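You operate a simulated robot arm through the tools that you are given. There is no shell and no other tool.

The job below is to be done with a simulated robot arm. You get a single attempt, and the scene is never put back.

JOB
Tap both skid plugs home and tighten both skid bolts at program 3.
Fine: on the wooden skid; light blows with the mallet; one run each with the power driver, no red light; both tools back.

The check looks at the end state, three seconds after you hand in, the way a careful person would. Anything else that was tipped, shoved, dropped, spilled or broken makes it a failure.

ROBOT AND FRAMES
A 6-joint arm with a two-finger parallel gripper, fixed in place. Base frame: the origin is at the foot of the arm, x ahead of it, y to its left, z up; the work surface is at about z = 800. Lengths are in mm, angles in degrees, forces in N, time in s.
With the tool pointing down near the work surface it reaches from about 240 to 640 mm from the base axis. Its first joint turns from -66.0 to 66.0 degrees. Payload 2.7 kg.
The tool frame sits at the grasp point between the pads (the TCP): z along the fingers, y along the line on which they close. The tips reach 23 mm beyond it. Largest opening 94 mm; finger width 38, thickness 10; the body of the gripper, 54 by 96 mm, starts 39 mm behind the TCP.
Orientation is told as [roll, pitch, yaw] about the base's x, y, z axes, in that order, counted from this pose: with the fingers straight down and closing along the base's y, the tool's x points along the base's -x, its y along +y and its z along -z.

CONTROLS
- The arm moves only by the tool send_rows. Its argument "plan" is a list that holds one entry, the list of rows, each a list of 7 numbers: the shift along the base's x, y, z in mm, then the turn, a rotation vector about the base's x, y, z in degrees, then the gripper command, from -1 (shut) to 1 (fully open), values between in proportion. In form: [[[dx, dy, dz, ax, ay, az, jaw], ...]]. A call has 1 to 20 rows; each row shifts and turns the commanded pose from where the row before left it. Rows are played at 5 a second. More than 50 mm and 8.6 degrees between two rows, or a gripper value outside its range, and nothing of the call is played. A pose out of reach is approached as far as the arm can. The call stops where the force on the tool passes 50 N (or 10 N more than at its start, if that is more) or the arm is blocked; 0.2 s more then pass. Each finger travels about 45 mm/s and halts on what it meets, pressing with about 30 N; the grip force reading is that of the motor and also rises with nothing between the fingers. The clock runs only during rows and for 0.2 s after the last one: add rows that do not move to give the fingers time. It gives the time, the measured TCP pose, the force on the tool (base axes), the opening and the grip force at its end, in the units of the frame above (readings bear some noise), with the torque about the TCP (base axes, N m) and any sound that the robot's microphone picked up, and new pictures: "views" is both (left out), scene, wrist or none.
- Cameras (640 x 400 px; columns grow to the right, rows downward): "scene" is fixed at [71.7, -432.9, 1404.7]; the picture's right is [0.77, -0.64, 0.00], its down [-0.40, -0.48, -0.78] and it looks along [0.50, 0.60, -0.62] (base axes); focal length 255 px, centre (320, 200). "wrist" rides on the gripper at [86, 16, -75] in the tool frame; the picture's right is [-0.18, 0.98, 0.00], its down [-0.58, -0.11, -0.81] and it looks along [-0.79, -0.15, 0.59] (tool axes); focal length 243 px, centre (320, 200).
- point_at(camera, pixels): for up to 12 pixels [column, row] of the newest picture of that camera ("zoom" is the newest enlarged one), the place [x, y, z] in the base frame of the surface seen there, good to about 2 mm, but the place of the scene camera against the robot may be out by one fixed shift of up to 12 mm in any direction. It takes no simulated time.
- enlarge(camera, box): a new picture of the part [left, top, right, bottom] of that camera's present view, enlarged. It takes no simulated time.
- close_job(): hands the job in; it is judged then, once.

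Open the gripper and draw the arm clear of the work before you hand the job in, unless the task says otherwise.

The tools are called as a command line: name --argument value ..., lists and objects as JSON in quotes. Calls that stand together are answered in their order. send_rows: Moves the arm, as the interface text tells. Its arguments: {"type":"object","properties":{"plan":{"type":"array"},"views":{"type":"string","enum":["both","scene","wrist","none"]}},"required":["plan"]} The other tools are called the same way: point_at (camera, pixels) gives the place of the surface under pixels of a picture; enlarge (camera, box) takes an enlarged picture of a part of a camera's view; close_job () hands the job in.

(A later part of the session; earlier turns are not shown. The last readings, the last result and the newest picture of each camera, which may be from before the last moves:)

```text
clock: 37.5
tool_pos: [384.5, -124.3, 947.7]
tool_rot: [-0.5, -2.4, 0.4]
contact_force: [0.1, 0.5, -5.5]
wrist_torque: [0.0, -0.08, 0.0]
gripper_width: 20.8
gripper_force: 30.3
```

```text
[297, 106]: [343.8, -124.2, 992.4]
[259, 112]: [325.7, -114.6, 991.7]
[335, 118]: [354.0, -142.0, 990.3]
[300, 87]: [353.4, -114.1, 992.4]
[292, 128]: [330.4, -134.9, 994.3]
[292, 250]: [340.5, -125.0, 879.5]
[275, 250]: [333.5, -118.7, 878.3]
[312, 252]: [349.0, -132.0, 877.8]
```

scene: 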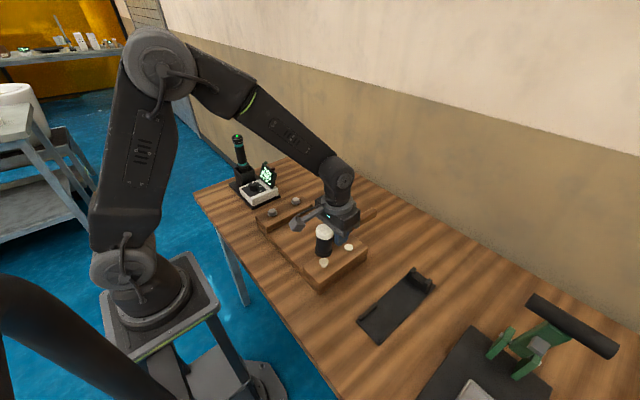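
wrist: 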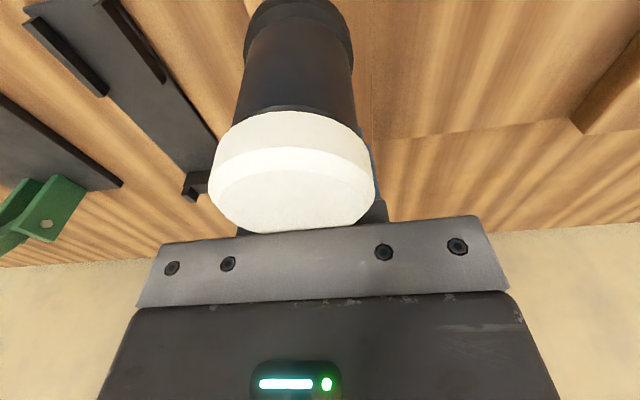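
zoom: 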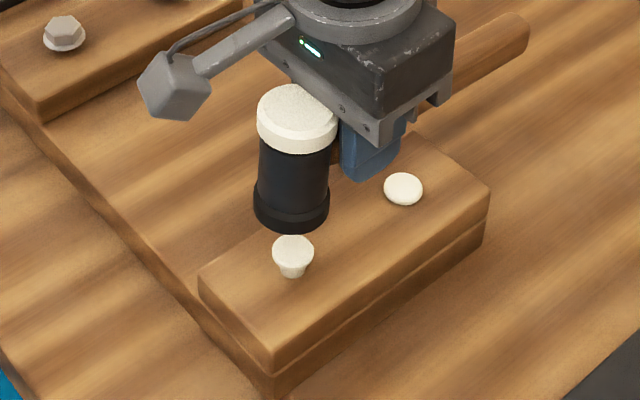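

The head is centred on plug 1. I'll strike with the same light stroke (~13 mm past the contact height), then raise.

send_rows --plan '[[[0, 1, 0, 0, 0, 0, -1], [0, 0, -23, 0, 0, 0, -1], [0, 0, -33, 0, 0, 0, -1], [0, 0, 33, 0, 0, 0, -1], [0, 0, 23, 0, 0, 0, -1], [0, 0, 0, 0, 0, 0, -1]]]'

enlarge --camera "scene" --box '[280, 205, 380, 295]'

point_at --camera "wrist" --pixels '[[285, 120], [285, 150], [285, 180], [285, 210]]'

```text
clock: 38.3
tool_pos: [388.2, -124.1, 906.4]
tool_rot: [-0.6, -2.6, 0.4]
contact_force: [-6.9, 4.1, 11.9]
wrist_torque: [0.13, 0.71, -0.12]
gripper_width: 20.7
gripper_force: 29.7
stopped in row 3: the force on the tool passed its limit at 100 N (the readings are from after the stop); the commanded pose is now the measured one
```

scene: 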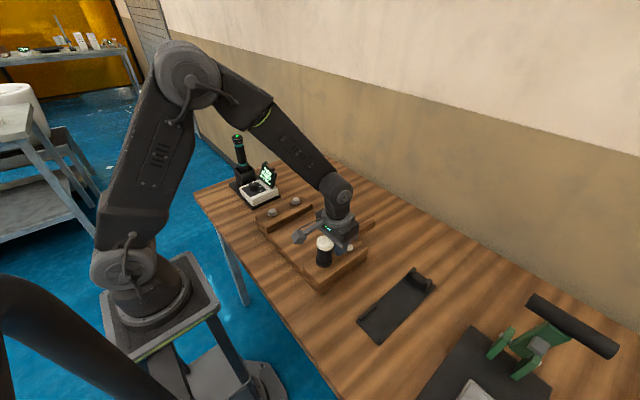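
wrist: 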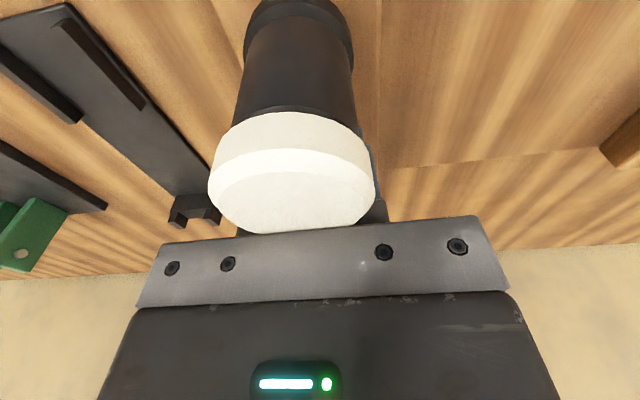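

```text
4.44 times, centred on (330, 250) of scene
```

zoom: 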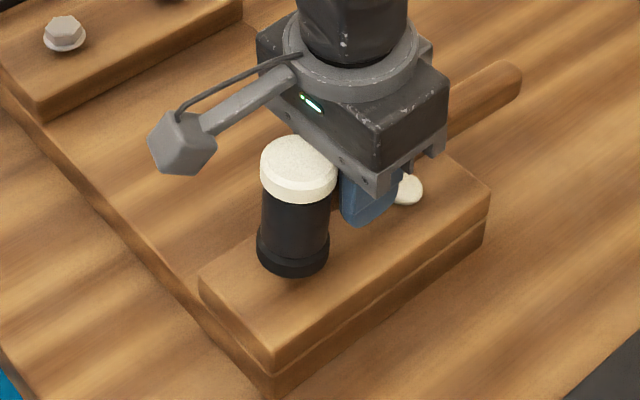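

```text
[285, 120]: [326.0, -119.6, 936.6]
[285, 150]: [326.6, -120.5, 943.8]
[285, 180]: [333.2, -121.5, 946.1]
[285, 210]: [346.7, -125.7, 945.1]
```

Peak 100 N, with no slip in the grip this time. I'll raise and see how far plug 1 went.

send_rows --plan '[[[-2, 0, 20, 0, 0, 0, -1], [-1, 0, 20, 0, 0, 0, -1], [0, 0, 0, 0, 0, 0, -1]]]' --views "scene"

enlarge --camera "scene" --box '[310, 250, 340, 274]'

point_at --camera "zoom" --pixels '[[275, 200], [300, 190], [320, 220], [300, 220], [210, 300], [420, 230]]'

```text
clock: 39.1
tool_pos: [385.2, -124.7, 947.5]
tool_rot: [-0.6, -2.6, 0.3]
contact_force: [0.8, -0.4, -4.5]
wrist_torque: [0.01, -0.03, -0.02]
gripper_width: 20.9
gripper_force: 29.8
```

scene: 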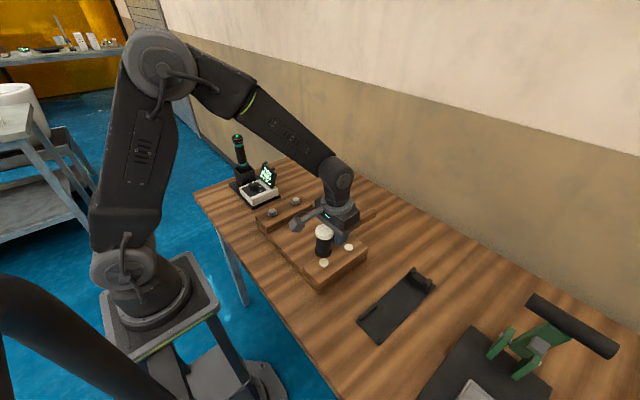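

```text
16.00 times, centred on (325, 262) of scene
```

zoom: 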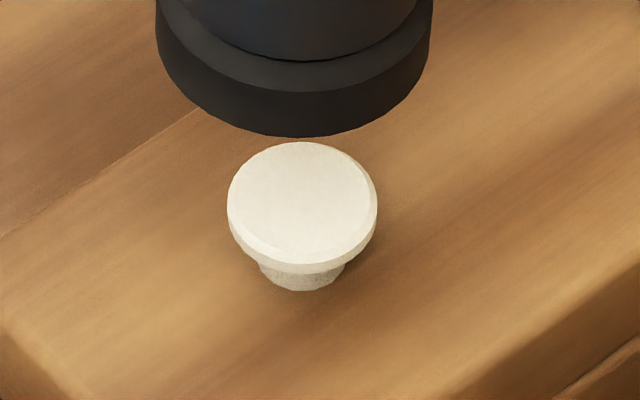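

```text
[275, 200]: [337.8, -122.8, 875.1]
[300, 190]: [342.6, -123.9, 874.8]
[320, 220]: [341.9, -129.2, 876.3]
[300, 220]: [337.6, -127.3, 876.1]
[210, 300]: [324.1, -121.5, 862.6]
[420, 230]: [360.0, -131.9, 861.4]
```

Plug 1 sank about 3 mm. I'll give the next blow a bit slower (140 mm/s) in one call, then raise.

send_rows --plan '[[[0, 0, -2, 0, 0, 0, -1], [0, 0, -25, 0, 0, 0, -1], [0, 0, -29, 0, 0, 0, -1], [0, 0, 29, 0, 0, 0, -1], [0, 0, 25, 0, 0, 0, -1], [0, 0, 0, 0, 0, 0, -1]]]' --views "wrist"

enlarge --camera "scene" --box '[310, 250, 340, 274]'

```text
clock: 39.9
tool_pos: [385.7, -124.6, 905.0]
tool_rot: [-0.7, -2.7, 0.4]
contact_force: [-8.0, 5.0, 14.0]
wrist_torque: [0.19, 0.77, -0.12]
gripper_width: 20.9
gripper_force: 29.8
stopped in row 4: the force on the tool passed its limit at 98 N (the readings are from after the stop); the commanded pose is now the measured one
```

wrist: 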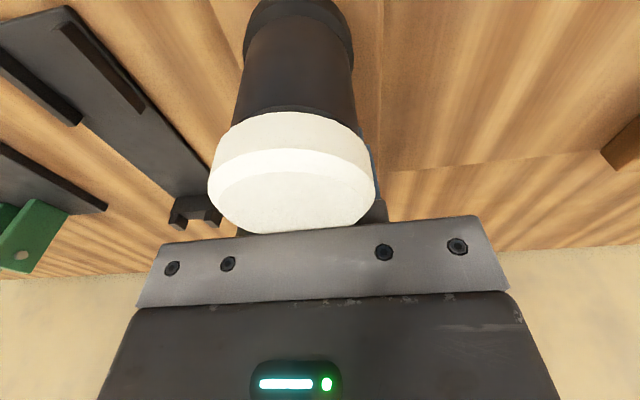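

```text
16.00 times, centred on (325, 262) of scene
```

zoom: 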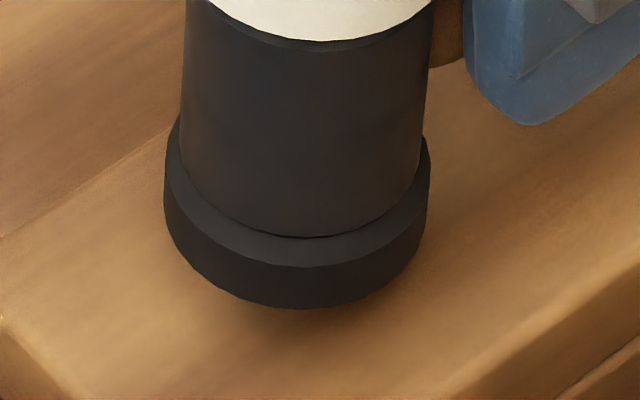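

The blow tripped at 98 N with the mallet steady in the grip. I'll raise and check plug 1 again.

send_rows --plan '[[[0, 0, 20, 0, 0, 0, -1], [0, 0, 20, 0, 0, 0, -1], [0, 0, 0, 0, 0, 0, -1]]]' --views "scene"

enlarge --camera "scene" --box '[310, 250, 340, 274]'

point_at --camera "zoom" --pixels '[[275, 210], [300, 200], [320, 220], [300, 220], [210, 300], [420, 230]]'

```text
clock: 40.7
tool_pos: [387.4, -125.2, 944.4]
tool_rot: [-0.9, -2.9, 0.4]
contact_force: [0.4, -0.1, -4.9]
wrist_torque: [0.03, -0.07, -0.03]
gripper_width: 20.9
gripper_force: 30.0
```

scene: 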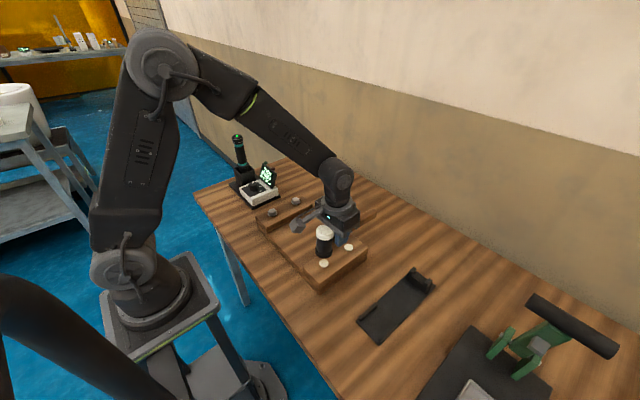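

```text
16.00 times, centred on (325, 262) of scene
```

zoom: 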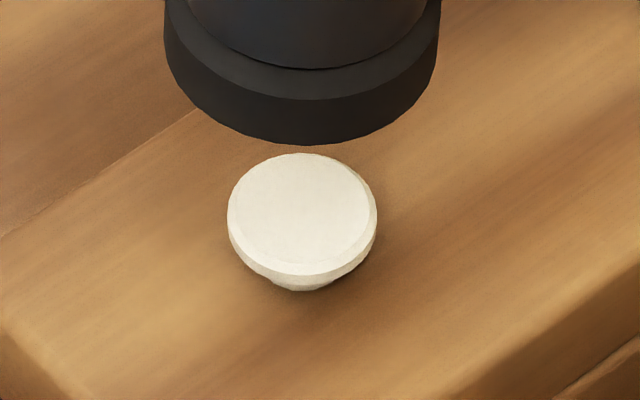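

```text
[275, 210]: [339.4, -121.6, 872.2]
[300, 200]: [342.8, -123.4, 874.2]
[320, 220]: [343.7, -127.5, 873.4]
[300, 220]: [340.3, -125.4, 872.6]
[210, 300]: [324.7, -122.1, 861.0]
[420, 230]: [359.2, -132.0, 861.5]
```

Plug 1 sank another ~2.5 mm (top at row 153). I'll continue with the same light blow.

send_rows --plan '[[[-2, 0.5, -1, 0.5, 0, 0, -1], [0, 0, -25, 0, 0, 0, -1], [0, 0, -30, 0, 0, 0, -1], [0, 0, 30, 0, 0, 0, -1], [0, 0, 25, 0, 0, 0, -1], [0, 0, 0, 0, 0, 0, -1]]]' --views "none"

send_rows --plan '[[[0, 0, 20, 0, 0, 0, -1], [0, 0, 20, 0, 0, 0, -1], [0, 0, 0, 0, 0, 0, -1]]]'

enlarge --camera "scene" --box '[310, 250, 340, 274]'

point_at --camera "zoom" --pixels '[[275, 220], [300, 210], [320, 230], [300, 230], [210, 300], [420, 230]]'

```text
clock: 41.5
tool_pos: [386.0, -125.6, 901.3]
tool_rot: [-0.3, -2.9, 0.4]
contact_force: [-6.8, 4.1, 11.9]
wrist_torque: [0.18, 0.68, -0.1]
gripper_width: 21.1
gripper_force: 30.1
stopped in row 4: the force on the tool passed its limit at 95 N (the readings are from after the stop); the commanded pose is now the measured one
```

```text
clock: 42.3
tool_pos: [386.9, -124.6, 942.5]
tool_rot: [-0.4, -3.2, 0.5]
contact_force: [-0.2, -0.3, -4.9]
wrist_torque: [0.01, -0.06, -0.01]
gripper_width: 20.6
gripper_force: 29.8
```

scene: 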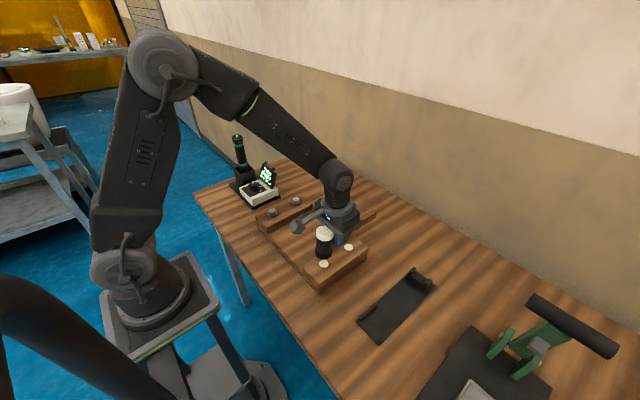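
wrist: 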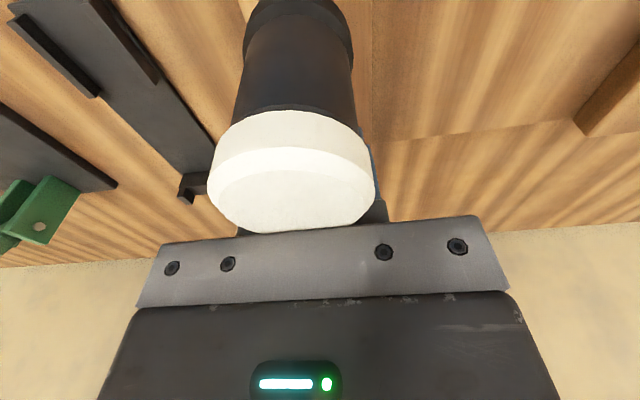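

```text
16.00 times, centred on (325, 262) of scene
```

zoom: 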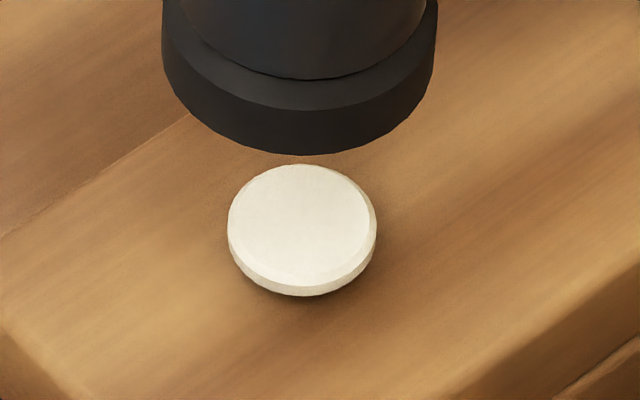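

```text
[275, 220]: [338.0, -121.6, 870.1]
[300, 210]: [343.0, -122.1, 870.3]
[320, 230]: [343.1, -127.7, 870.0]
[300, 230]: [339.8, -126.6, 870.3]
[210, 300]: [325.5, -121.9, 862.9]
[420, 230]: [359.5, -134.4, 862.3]
```

Plug 1's top is now about 8.5 mm above the cleat (row 165). Another blow of the same strength.

send_rows --plan '[[[-1, 0, -1, 0, 0, 0, -1], [0, 0, -26, 0, 0, 0, -1], [0, 0, -30, 0, 0, 0, -1], [0, 0, 30, 0, 0, 0, -1], [0, 0, 25, 0, 0, 0, -1], [0, 0, 0, 0, 0, 0, -1]]]' --views "none"

send_rows --plan '[[[0, 0, 20, 0, 0, 0, -1], [0, 0, 20, 0, 0, 0, -1], [0, 0, 0, 0, 0, 0, -1]]]' --views "wrist"

enlarge --camera "scene" --box '[310, 250, 340, 274]'

point_at --camera "zoom" --pixels '[[275, 230], [300, 220], [320, 240], [300, 240], [210, 300], [420, 230]]'

```text
clock: 43.1
tool_pos: [386.6, -126.2, 898.6]
tool_rot: [-0.5, -3.2, 0.5]
contact_force: [-6.9, 4.3, 11.6]
wrist_torque: [0.12, 0.65, -0.11]
gripper_width: 20.8
gripper_force: 29.6
stopped in row 3: the force on the tool passed its limit at 96 N (the readings are from after the stop); the commanded pose is now the measured one
```

```text
clock: 43.9
tool_pos: [388.3, -124.9, 939.1]
tool_rot: [-0.5, -3.3, 0.5]
contact_force: [1.1, -0.2, -5.5]
wrist_torque: [0.04, -0.09, -0.02]
gripper_width: 20.8
gripper_force: 30.0
```

wrist: 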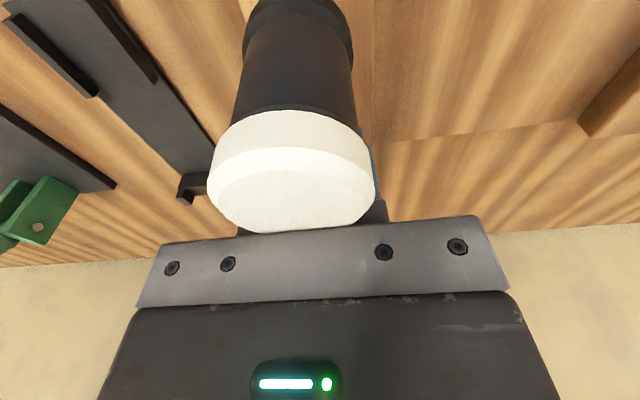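

```text
16.00 times, centred on (325, 262) of scene
```

zoom: 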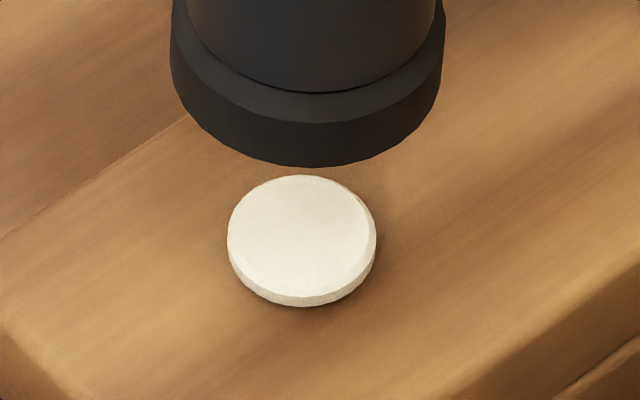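

```text
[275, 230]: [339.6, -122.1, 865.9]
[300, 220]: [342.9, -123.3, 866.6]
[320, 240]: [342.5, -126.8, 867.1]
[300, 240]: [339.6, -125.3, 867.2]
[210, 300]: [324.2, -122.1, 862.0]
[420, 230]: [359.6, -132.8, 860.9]
```

Plug 1 is now ~5.3 mm above the cleat, about the same as plug 2. One more blow will show whether it is bottomed.

send_rows --plan '[[[-2, 0, -1, 0, 0, 0, -1], [0, 0, -26, 0, 0, 0, -1], [0, 0, -30, 0, 0, 0, -1], [0, 0, 30, 0, 0, 0, -1], [0, 0, 25, 0, 0, 0, -1], [0, 0, 0, 0, 0, 0, -1]]]' --views "none"

send_rows --plan '[[[0, 0, 20, 0, 0, 0, -1], [0, 0, 25, 0, 0, 0, -1], [0, 0, 0, 0, 0, 0, -1]]]' --views "wrist"

enlarge --camera "scene" --box '[310, 250, 340, 274]'

point_at --camera "zoom" --pixels '[[275, 230], [300, 220], [320, 240], [300, 240], [210, 300], [420, 230]]'

```text
clock: 44.7
tool_pos: [386.7, -125.2, 898.6]
tool_rot: [-0.5, -3.5, 0.6]
contact_force: [-9.0, 4.5, 18.7]
wrist_torque: [0.25, 0.96, -0.15]
gripper_width: 21.0
gripper_force: 29.9
stopped in row 3: the force on the tool passed its limit at 103 N (the readings are from after the stop); the commanded pose is now the measured one
```

```text
clock: 45.5
tool_pos: [388.2, -126.1, 944.2]
tool_rot: [-0.6, -3.6, 0.6]
contact_force: [-0.3, 0.4, -4.0]
wrist_torque: [0.03, -0.05, 0.01]
gripper_width: 20.7
gripper_force: 29.9
```

wrist: 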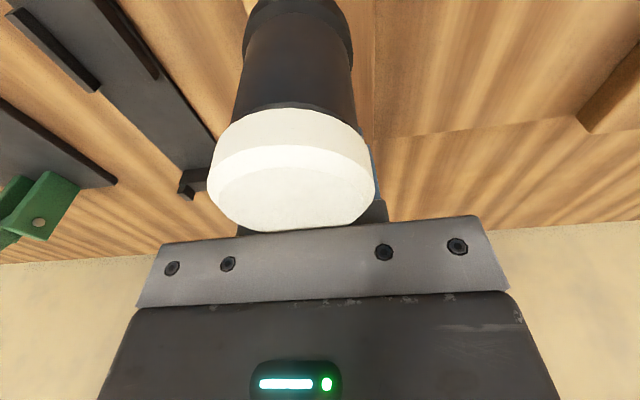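

```text
16.00 times, centred on (325, 262) of scene
```

zoom: 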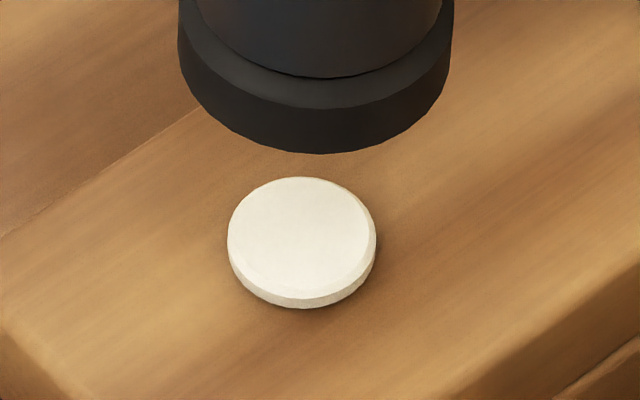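

```text
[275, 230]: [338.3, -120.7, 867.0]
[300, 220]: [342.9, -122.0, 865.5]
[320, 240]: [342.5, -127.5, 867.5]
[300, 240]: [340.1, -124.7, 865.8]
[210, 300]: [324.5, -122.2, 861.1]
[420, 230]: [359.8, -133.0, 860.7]
```

Plug 1 barely moved (bottomed), now the same height as plug 2. I'll move aside to inspect plug 1 from a lower angle with the wrist camera.

send_rows --plan '[[[-10, -15, 5, 0, 0, 0, -1], [-27, -25, 0, 0, 0, 0, -1], [-27, -25, 0, 0, 0, 0, -1], [-27, -25, -10, 0, 0, 0, -1], [-27, -25, -30, 0, 0, 0, -1], [0, 0, -20, 0, 0, 0, -1], [0, 0, 0, 0, 0, 0, -1]]]'

```text
clock: 47.1
tool_pos: [270.3, -240.6, 888.2]
tool_rot: [-0.7, -3.7, 0.6]
contact_force: [0.7, -0.7, -5.7]
wrist_torque: [0.0, -0.07, 0.0]
gripper_width: 21.0
gripper_force: 29.7
```

scene: 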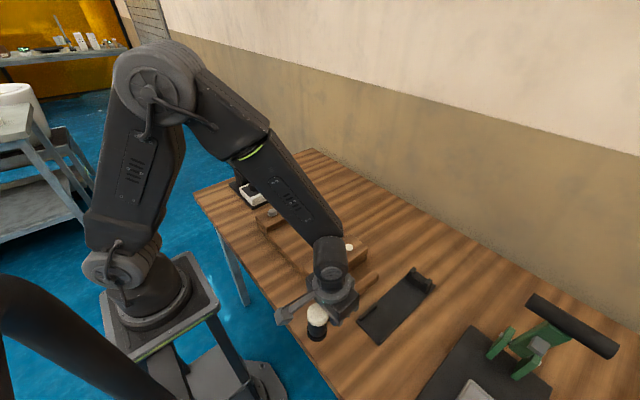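
wrist: 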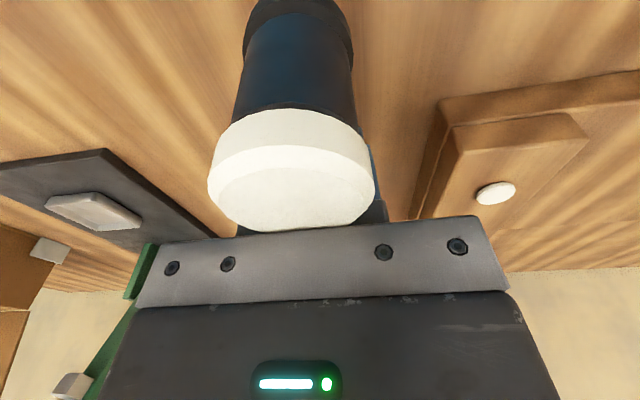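

A plug appears at (497,193) in a fairly low view. I'll zoom in on it and measure.

enlarge --camera "wrist" --box '[470, 175, 524, 211]'

point_at --camera "wrist" --pixels '[[497, 193], [488, 196], [506, 190], [470, 180], [520, 210], [470, 205], [520, 165], [540, 130]]'

```text
11.11 times, centred on (497, 193) of wrist
```

zoom: 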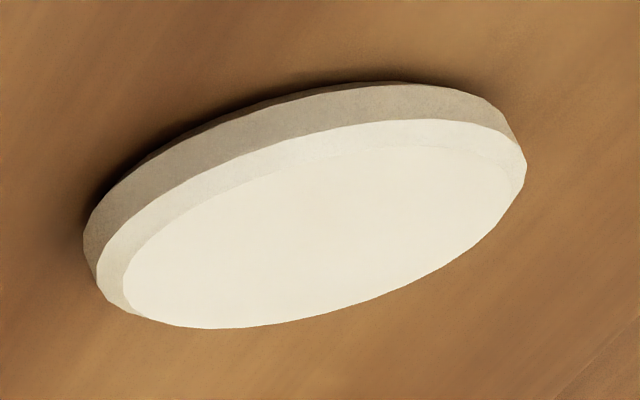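

```text
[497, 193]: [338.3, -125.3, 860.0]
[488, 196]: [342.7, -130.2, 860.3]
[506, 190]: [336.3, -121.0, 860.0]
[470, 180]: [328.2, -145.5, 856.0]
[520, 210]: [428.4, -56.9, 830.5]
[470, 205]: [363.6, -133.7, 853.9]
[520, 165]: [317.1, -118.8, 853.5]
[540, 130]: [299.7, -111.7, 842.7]
```

The low view shows plug 1's flange lying on the wood with only a contact shadow. I'll sample heights along the flange side to confirm there's no gap.

point_at --camera "zoom" --pixels '[[250, 85], [250, 97], [250, 108], [250, 120], [250, 135], [250, 155], [150, 160], [165, 175], [180, 190], [400, 70], [400, 90], [400, 110]]'

```text
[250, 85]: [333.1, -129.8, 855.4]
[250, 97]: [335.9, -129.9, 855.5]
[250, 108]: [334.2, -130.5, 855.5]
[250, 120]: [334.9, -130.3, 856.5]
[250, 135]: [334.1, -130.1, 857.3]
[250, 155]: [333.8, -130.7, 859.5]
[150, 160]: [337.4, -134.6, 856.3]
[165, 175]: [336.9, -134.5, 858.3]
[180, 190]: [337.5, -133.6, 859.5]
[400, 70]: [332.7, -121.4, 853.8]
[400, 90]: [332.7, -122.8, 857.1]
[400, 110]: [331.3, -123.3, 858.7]
```

The flange's underside is at the wood level (~855.5 vs ~855), so the plugs are home. I'll now measure the mallet's attitude in the grip and take it back to the cradle.

point_at --camera "wrist" --pixels '[[290, 20], [290, 50], [290, 90], [290, 130], [290, 155], [290, 180], [290, 200], [290, 222], [225, 180], [360, 180]]'

send_rows --plan '[[[10, -5, 20, 0.4, 0, 0, -1], [30, -15, 20, 0.3, 0, -0.6, -1], [40, -18, 20, 0, 0, 0, -1], [40, -18, 0, 0, 0, 0, -1], [9, -1, 0, 0, 0, 0, -1], [0, 0, 0, 0, 0, 0, -1]]]'

enlarge --camera "scene" --box '[340, 240, 460, 350]'

```text
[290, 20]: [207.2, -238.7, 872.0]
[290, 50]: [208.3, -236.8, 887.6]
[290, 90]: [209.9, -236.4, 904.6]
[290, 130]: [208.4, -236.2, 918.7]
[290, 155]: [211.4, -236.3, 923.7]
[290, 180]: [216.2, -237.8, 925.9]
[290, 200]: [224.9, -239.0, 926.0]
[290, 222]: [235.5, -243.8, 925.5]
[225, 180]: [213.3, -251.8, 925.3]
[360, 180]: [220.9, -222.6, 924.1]
```

```text
clock: 48.5
tool_pos: [399.4, -297.4, 948.2]
tool_rot: [0.0, -3.6, 0.0]
contact_force: [-0.3, 0.6, -4.6]
wrist_torque: [-0.01, -0.05, -0.02]
gripper_width: 20.7
gripper_force: 29.9
```

scene: 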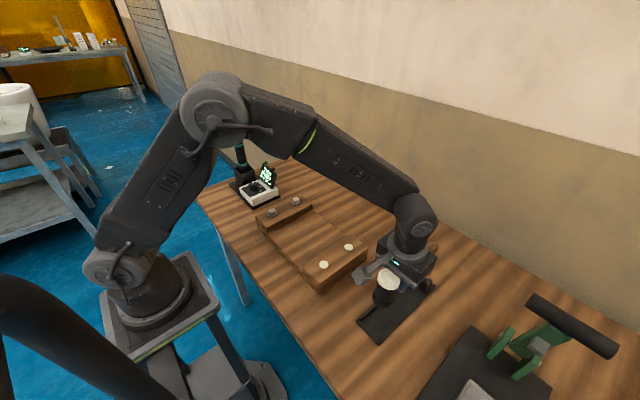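
wrist: 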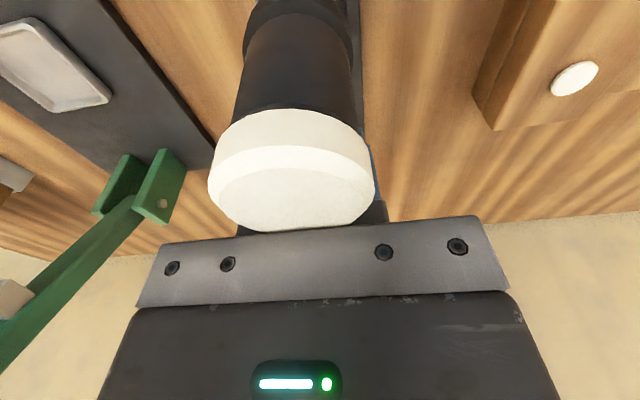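

```text
3.64 times, centred on (400, 295) of scene
```

zoom: 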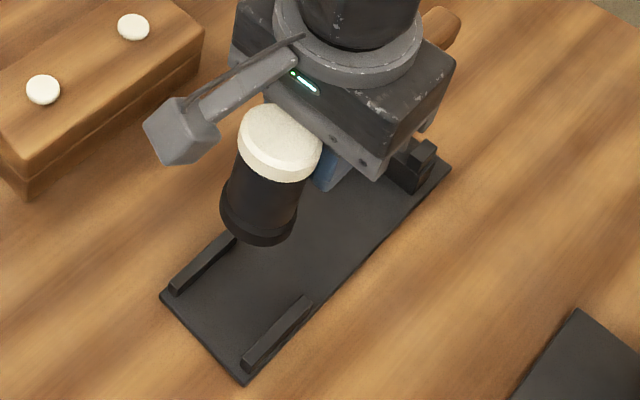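

The mallet is tilted head-up by about 2°. I'll pitch -2° to level it, shift slightly, and lower it into the cradle.

send_rows --plan '[[[-1.5, -0.5, -20, 0, -2, 0, -1], [0, 0, -25, 0, 0, 0, -1], [0, 0, -25, 0, 0, 0, -1], [0, 0, -15, 0, 0, 0, -1], [0, 0, -10, 0, 0, 0, -1], [0, 0, -4, 0, 0, 0, -1], [0, 0, 0, 0, 0, 0, -1]]]'

enlarge --camera "scene" --box '[340, 240, 460, 350]'

point_at --camera "wrist" --pixels '[[290, 155], [290, 180], [290, 200], [290, 222]]'

```text
clock: 50.1
tool_pos: [397.4, -298.6, 849.7]
tool_rot: [0.1, -5.7, 0.1]
contact_force: [-0.3, -0.1, -5.8]
wrist_torque: [-0.01, -0.07, -0.01]
gripper_width: 21.1
gripper_force: 30.9
```

scene: 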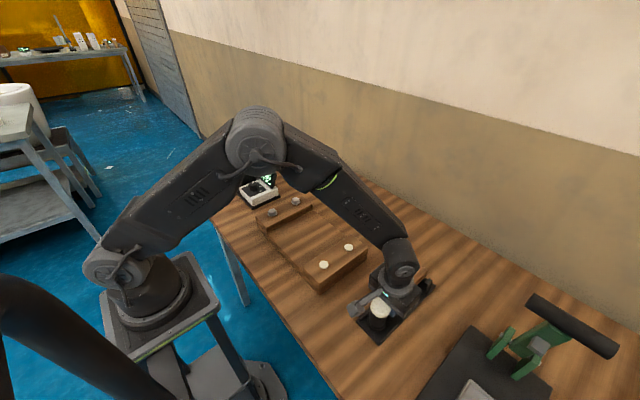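
wrist: 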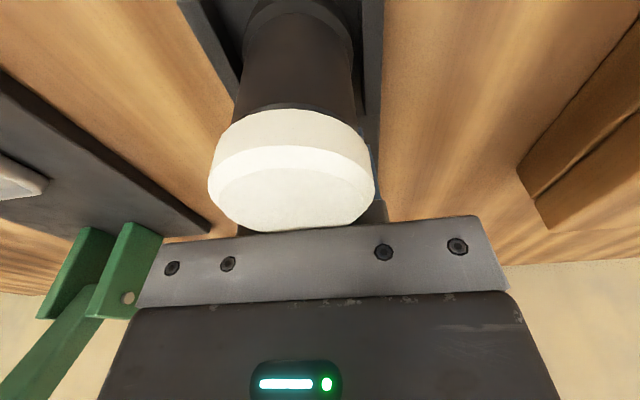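

```text
3.64 times, centred on (400, 295) of scene
```

zoom: 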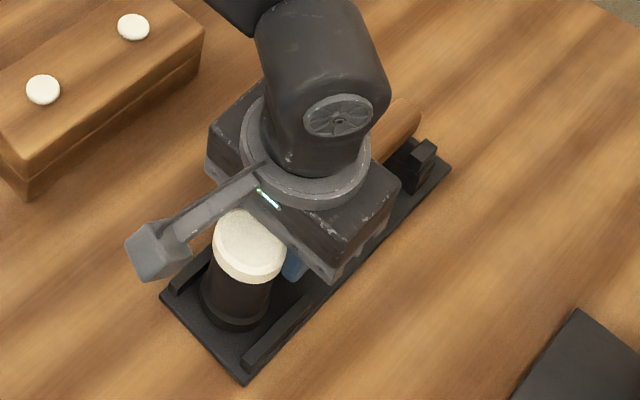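

```text
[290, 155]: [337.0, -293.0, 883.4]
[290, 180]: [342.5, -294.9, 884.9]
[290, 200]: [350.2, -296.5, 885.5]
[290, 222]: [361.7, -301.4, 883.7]
```

The head top is ~3.5 mm above its rest height with no contact yet. I'll lower slowly.

send_rows --plan '[[[0, 0, -1.5, 0, 0, 0, -1], [0, 0, -1.5, 0, 0, 0, -1], [0, 0, -1, 0, 0, 0, -1], [0, 0, 0, 0, 0, 0, -1]]]' --views "none"

```text
clock: 51.1
tool_pos: [397.6, -298.7, 847.9]
tool_rot: [0.0, -5.8, -0.1]
contact_force: [-8.0, 3.6, 18.9]
wrist_torque: [0.22, -0.1, 0.14]
gripper_width: 21.0
gripper_force: 30.0
```

Contact force shows the mallet is seated. I'll open the jaws, then lift straight up and level the tool.

send_rows --plan '[[[0, 0, 0.7, 0, 0, 0, -1], [0, 0, 0, 0, 0, 0, -0.4], [0, 0, 0, 0, 0, 0, 0], [0, 0, 0, 0, 0, 0, 0.2], [0, 0, 0, 0, 0, 0, 0.2], [1, 0, 12, 0, 0, 0, 0.2], [2, 0, 20, 0, 0, 0, 0.2], [0, 0, 25, 0, 0, 0, 0.2], [0, 0, 10, 0, 5.8, 0, 0.2], [0, 0, 0, 0, 0, 0, 0.2]]]'

enlarge --camera "scene" --box '[340, 240, 460, 350]'

```text
clock: 53.3
tool_pos: [399.6, -298.8, 911.8]
tool_rot: [0.0, 0.2, 0.1]
contact_force: [-0.4, -0.3, 0.2]
wrist_torque: [-0.01, 0.03, -0.02]
gripper_width: 56.4
gripper_force: 0.0
```

scene: 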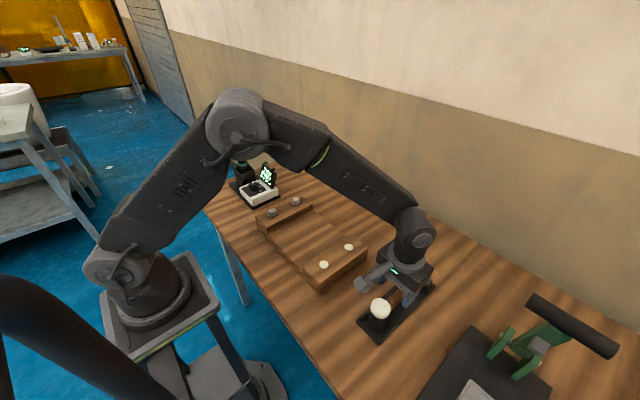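
wrist: 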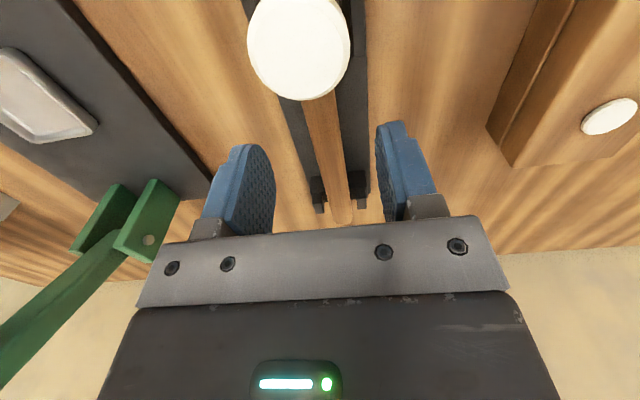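

```text
3.64 times, centred on (400, 295) of scene
```

zoom: 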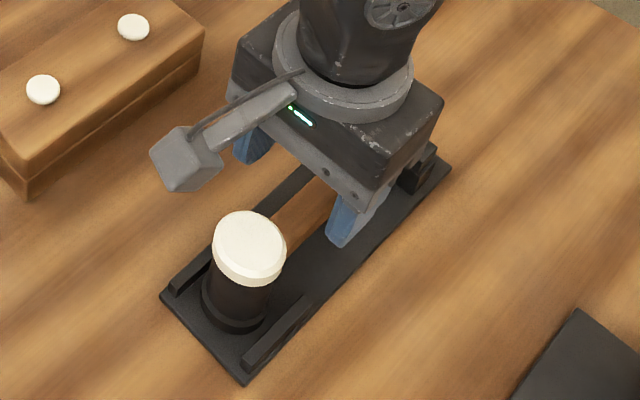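

The mallet is back in its cradle, both plugs are home. I'll now rise and cross over to view the controller and driver with the wrist camera.

send_rows --plan '[[[0, 0, 45, 0, 0, 0, 0.2], [-5, 10, 45, 0, 0, 0, 0.2], [-10, 35, 30, 0, 0, 0, 0.2], [-10, 45, 0, 0, 0, 0, 0.2], [-10, 45, 0, 0, 0, 0, 0.2], [-10, 45, 0, 0, 0, 0, 0.2], [-10, 45, 0, 0, 0, 0, 0.2], [-10, 45, 0, 0, 0, 0, 0.2], [-10, 45, 0, 0, 0, 0, 0.2], [-10, 45, 0, 0, 0, 0, 0.2], [-10, 45, 0, 0, 0, 0, 0.2], [-10, 45, 0, 0, 0, 0, 0.2], [-10, 45, 0, 0, 0, 0, 0.2], [-10, 45, 0, 0, 0, 0, 0.2], [-5, 45, -10, 0, 0, 0, 0.2], [0, 4, -20, 0, 0, 0, 0.2], [0, 0, 0, 0, 0, 0, 0.2]]]'

```text
clock: 56.9
tool_pos: [270.2, 291.2, 1001.8]
tool_rot: [0.1, 0.1, 0.0]
contact_force: [-0.4, 0.1, 0.1]
wrist_torque: [-0.01, -0.02, -0.01]
gripper_width: 56.4
gripper_force: 0.0
```

scene: 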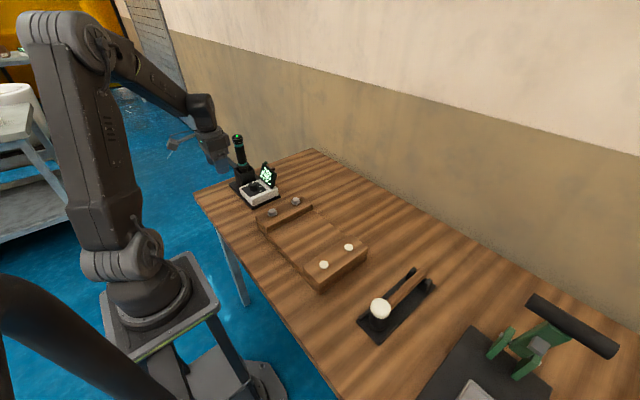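
wrist: 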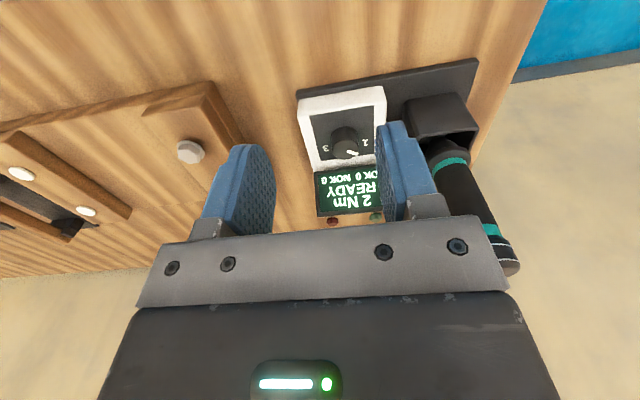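

The knob shows at (346,143) with label 3 on the left and the pointer to the right-down. I'll zoom in and measure it.

enlarge --camera "wrist" --box '[290, 80, 400, 230]'

point_at --camera "wrist" --pixels '[[345, 148], [350, 153], [326, 149], [366, 144], [312, 118], [318, 162], [372, 106], [338, 140], [330, 200], [300, 95], [386, 88]]'

enlarge --camera "wrist" --box '[390, 80, 530, 290]'

```text
2.67 times, centred on (345, 155) of wrist
```

zoom: 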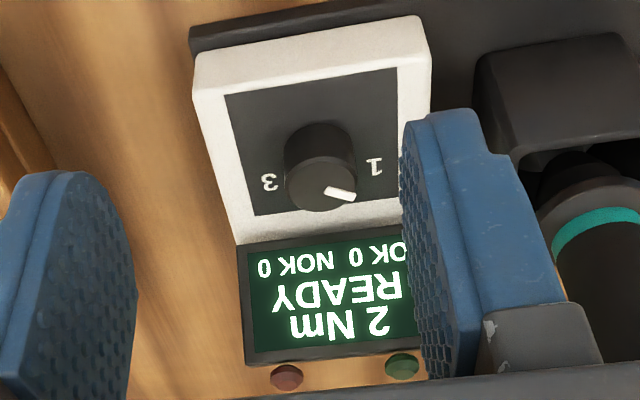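

```text
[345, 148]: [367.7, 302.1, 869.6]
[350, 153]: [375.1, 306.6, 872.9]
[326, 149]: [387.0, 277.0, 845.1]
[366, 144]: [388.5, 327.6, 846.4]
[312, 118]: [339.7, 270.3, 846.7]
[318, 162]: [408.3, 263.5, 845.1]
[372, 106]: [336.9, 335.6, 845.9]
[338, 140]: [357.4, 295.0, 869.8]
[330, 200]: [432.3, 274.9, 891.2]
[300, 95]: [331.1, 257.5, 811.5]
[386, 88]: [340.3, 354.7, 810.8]
```

```text
1.90 times, centred on (460, 185) of wrist
```

zoom: 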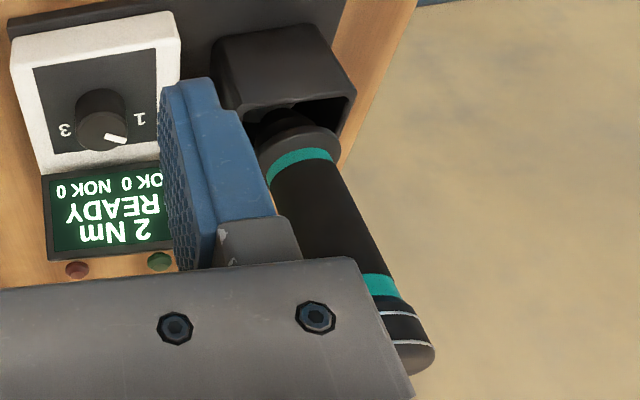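

I'll zoom in tightly on the knob for its centre and pointer direction.

enlarge --camera "wrist" --box '[320, 115, 376, 165]'

point_at --camera "zoom" --pixels '[[285, 280], [320, 260], [310, 290], [345, 270], [370, 300], [245, 240], [380, 235], [310, 215], [300, 330], [365, 320]]'

```text
8.00 times, centred on (348, 140) of wrist
```

zoom: 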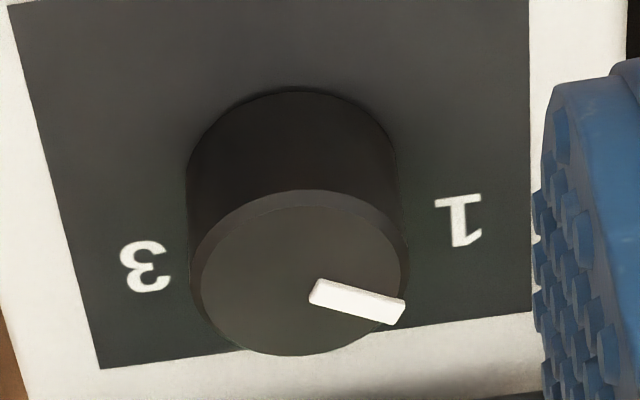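

```text
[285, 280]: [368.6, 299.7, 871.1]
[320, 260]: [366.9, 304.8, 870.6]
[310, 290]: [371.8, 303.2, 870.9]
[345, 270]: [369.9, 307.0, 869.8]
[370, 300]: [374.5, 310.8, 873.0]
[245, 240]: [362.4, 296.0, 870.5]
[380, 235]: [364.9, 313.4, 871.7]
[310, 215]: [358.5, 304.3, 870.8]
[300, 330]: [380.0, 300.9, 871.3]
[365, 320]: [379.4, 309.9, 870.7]
```

The knob's centre is ≈(368.7,302), top z≈870.5, radius ≈15.5, pointer at label 1 (≈+52°), label 3 at ≈-54°. I'll move above it with yaw +28° and the jaws open ~56 mm.

send_rows --plan '[[[24.6, 2.7, 0, 0, 0, 7, 0.2], [24.6, 2.7, 0, 0, 0, 7, 0.2], [24.6, 2.7, -10, 0, 0, 7, 0.2], [24.7, 2.7, -20, 0, 0, 7, 0.2], [0, 0, -20, 0, 0, 0, 0.2], [0, 0, 0, 0, 0, 0, 0.2]]]'

enlarge --camera "scene" --box '[225, 125, 305, 205]'

```text
clock: 58.3
tool_pos: [368.7, 301.2, 951.8]
tool_rot: [0.1, 0.2, 28.0]
contact_force: [0.7, -0.1, -0.5]
wrist_torque: [0.01, 0.0, -0.01]
gripper_width: 56.8
gripper_force: 0.1
```

scene: 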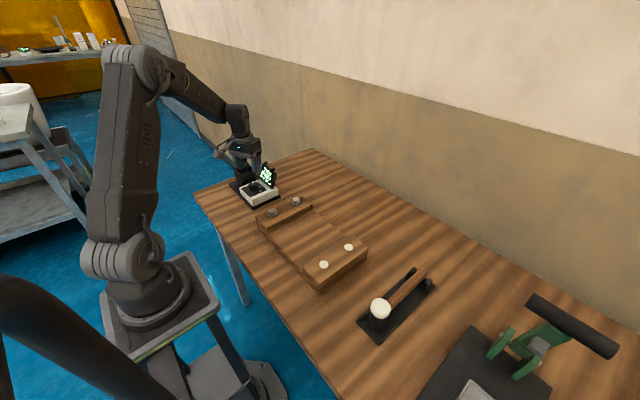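
wrist: 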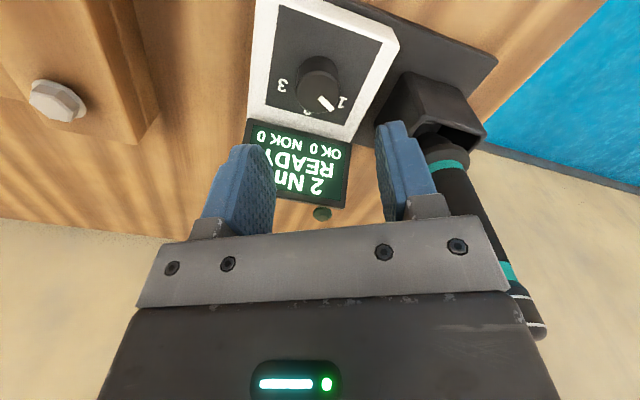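

```text
5.00 times, centred on (265, 165) of scene
```

zoom: 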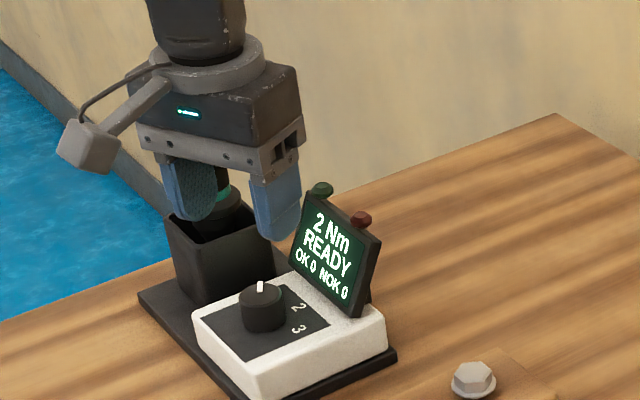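

I'll measure the knob again from this closer view before descending.

enlarge --camera "wrist" --box '[285, 45, 355, 125]'

point_at --camera "zoom" --pixels '[[300, 230], [300, 180], [300, 280], [250, 230], [355, 230], [270, 260], [340, 280], [165, 190], [455, 280], [330, 340]]'

```text
5.00 times, centred on (320, 85) of wrist
```

zoom: 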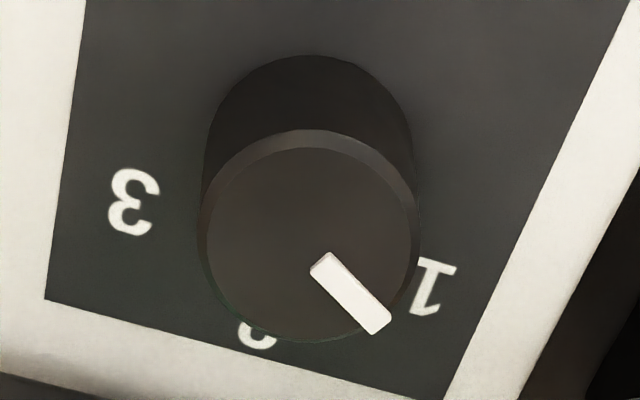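

```text
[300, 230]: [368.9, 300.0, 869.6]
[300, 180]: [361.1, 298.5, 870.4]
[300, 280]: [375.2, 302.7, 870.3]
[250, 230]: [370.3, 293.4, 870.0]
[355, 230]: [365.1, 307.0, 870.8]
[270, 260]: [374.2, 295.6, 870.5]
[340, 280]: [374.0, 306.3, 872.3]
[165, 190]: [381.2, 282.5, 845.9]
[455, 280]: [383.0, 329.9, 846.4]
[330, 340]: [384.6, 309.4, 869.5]
```

Knob centre ≈(369.7,301.2), well aligned. I'll descend to TCP z≈878 and close on the knob.

send_rows --plan '[[[1, 0.3, -25, 0, 0, 0, 0.2], [0, 0, -25, 0, 0, 0, 0.2], [0, 0, -15, 0, 0, 0, 0.2], [0, 0, -9, 0, 0, 0, 0.2], [0, 0, 0, 0, 0, 0, 0.2]]]'

enlarge --camera "scene" --box '[225, 125, 305, 205]'

```text
clock: 59.5
tool_pos: [369.3, 302.1, 878.8]
tool_rot: [0.0, 0.1, 28.0]
contact_force: [0.2, 0.1, -0.3]
wrist_torque: [-0.05, 0.0, -0.01]
gripper_width: 56.3
gripper_force: 0.1
```

scene: 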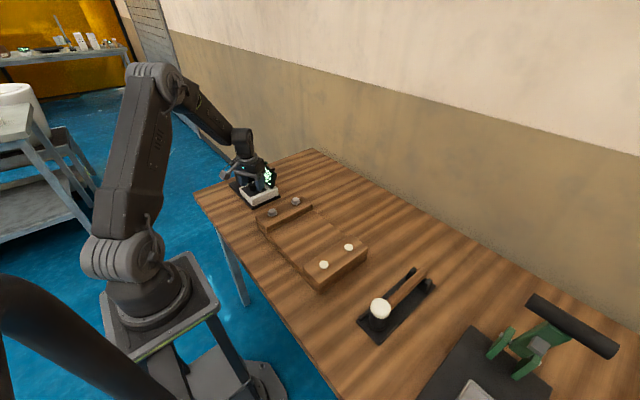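
wrist: 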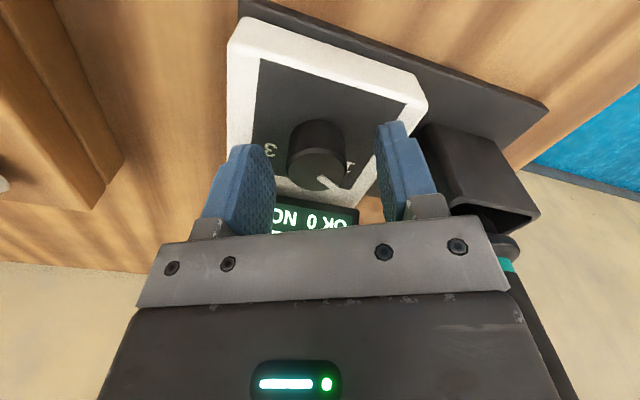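

```text
5.00 times, centred on (265, 165) of scene
```

zoom: 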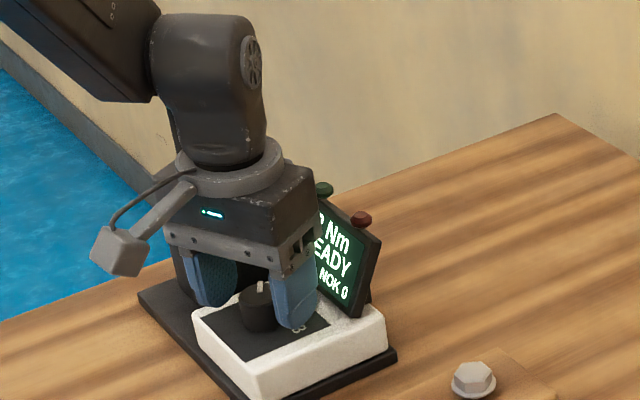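

The knob is between the fingers. I'll close gently and check the readings.

send_rows --plan '[[[0, 0, 0, 0, 0, 0, -0.1], [0, 0, 0, 0, 0, 0, -0.3], [0, 0, 0, 0, 0, 0, -0.6], [0, 0, 0, 0, 0, 0, -1], [0, 0, 0, 0, 0, 0, -1]]]' --views "none"

```text
clock: 60.7
tool_pos: [371.0, 300.0, 878.9]
tool_rot: [0.0, 0.2, 27.9]
contact_force: [13.8, -22.0, 1.1]
wrist_torque: [-0.17, -0.15, -0.05]
gripper_width: 30.4
gripper_force: 45.4
```

The knob's true centre lies about (371,300); lateral force of 26 N shows the tool is off by ~2-3 mm. I'll shift the tool to relieve it.

send_rows --plan '[[[1, -1.8, 0, 0, 0, 0, -1], [0, 0, 0, 0, 0, 0, -1]]]' --views "none"

```text
clock: 61.3
tool_pos: [370.1, 300.6, 877.6]
tool_rot: [0.1, 0.2, 28.0]
contact_force: [6.6, -7.0, -1.7]
wrist_torque: [-0.99, 0.27, -0.06]
gripper_width: 30.7
gripper_force: 45.4
```

The lateral force dropped to ~10 N. I'll nudge a bit more and turn the knob -53° (clockwise from above) in steps.

send_rows --plan '[[[0.3, -0.5, 0, 0, 0, 0, -1], [0, 0, 0, 0, 0, -5, -1], [0, 0, 0, 0, 0, -8, -1], [0, 0, 0, 0, 0, -8, -1], [0, 0, 0, 0, 0, -8, -1], [0, 0, 0, 0, 0, -8, -1], [0, 0, 0, 0, 0, -8, -1], [0, 0, 0, 0, 0, -8, -1], [0, 0, 0, 0, 0, 0, -1]]]'

enlarge --camera "scene" --box '[225, 125, 305, 205]'

```text
clock: 63.3
tool_pos: [370.7, 300.8, 877.7]
tool_rot: [0.2, 0.0, -25.0]
contact_force: [-6.0, 30.6, -11.1]
wrist_torque: [0.35, 0.4, 0.01]
gripper_width: 30.6
gripper_force: 44.4
```

scene: 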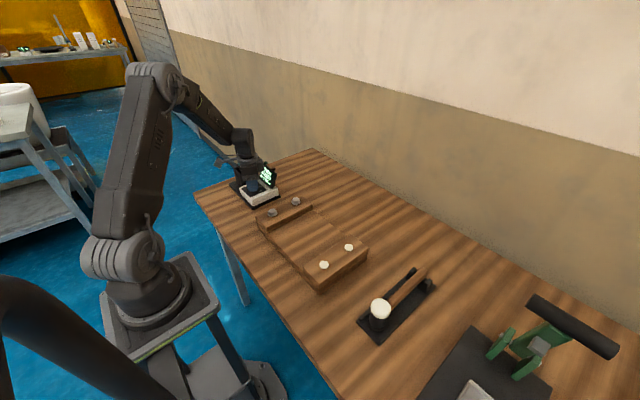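
wrist: 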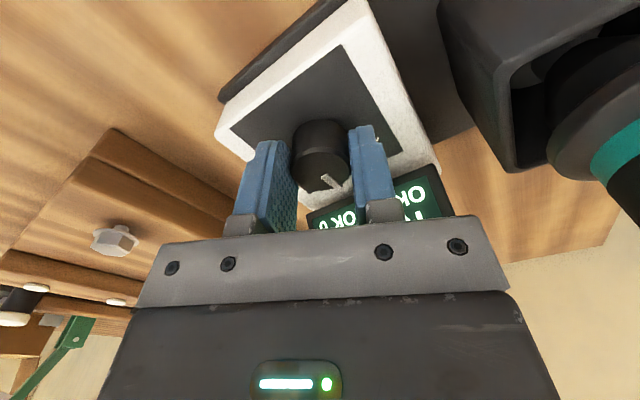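

```text
5.00 times, centred on (265, 165) of scene
```

zoom: 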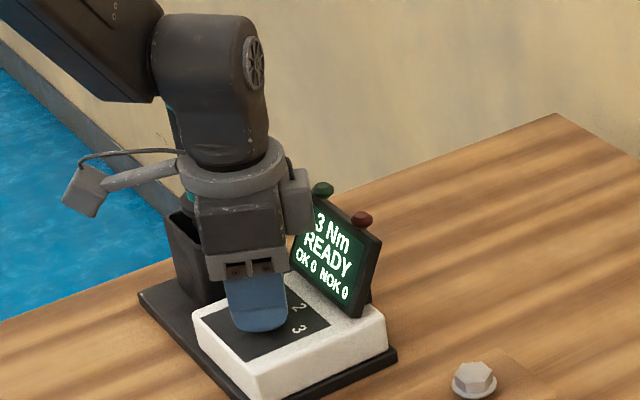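

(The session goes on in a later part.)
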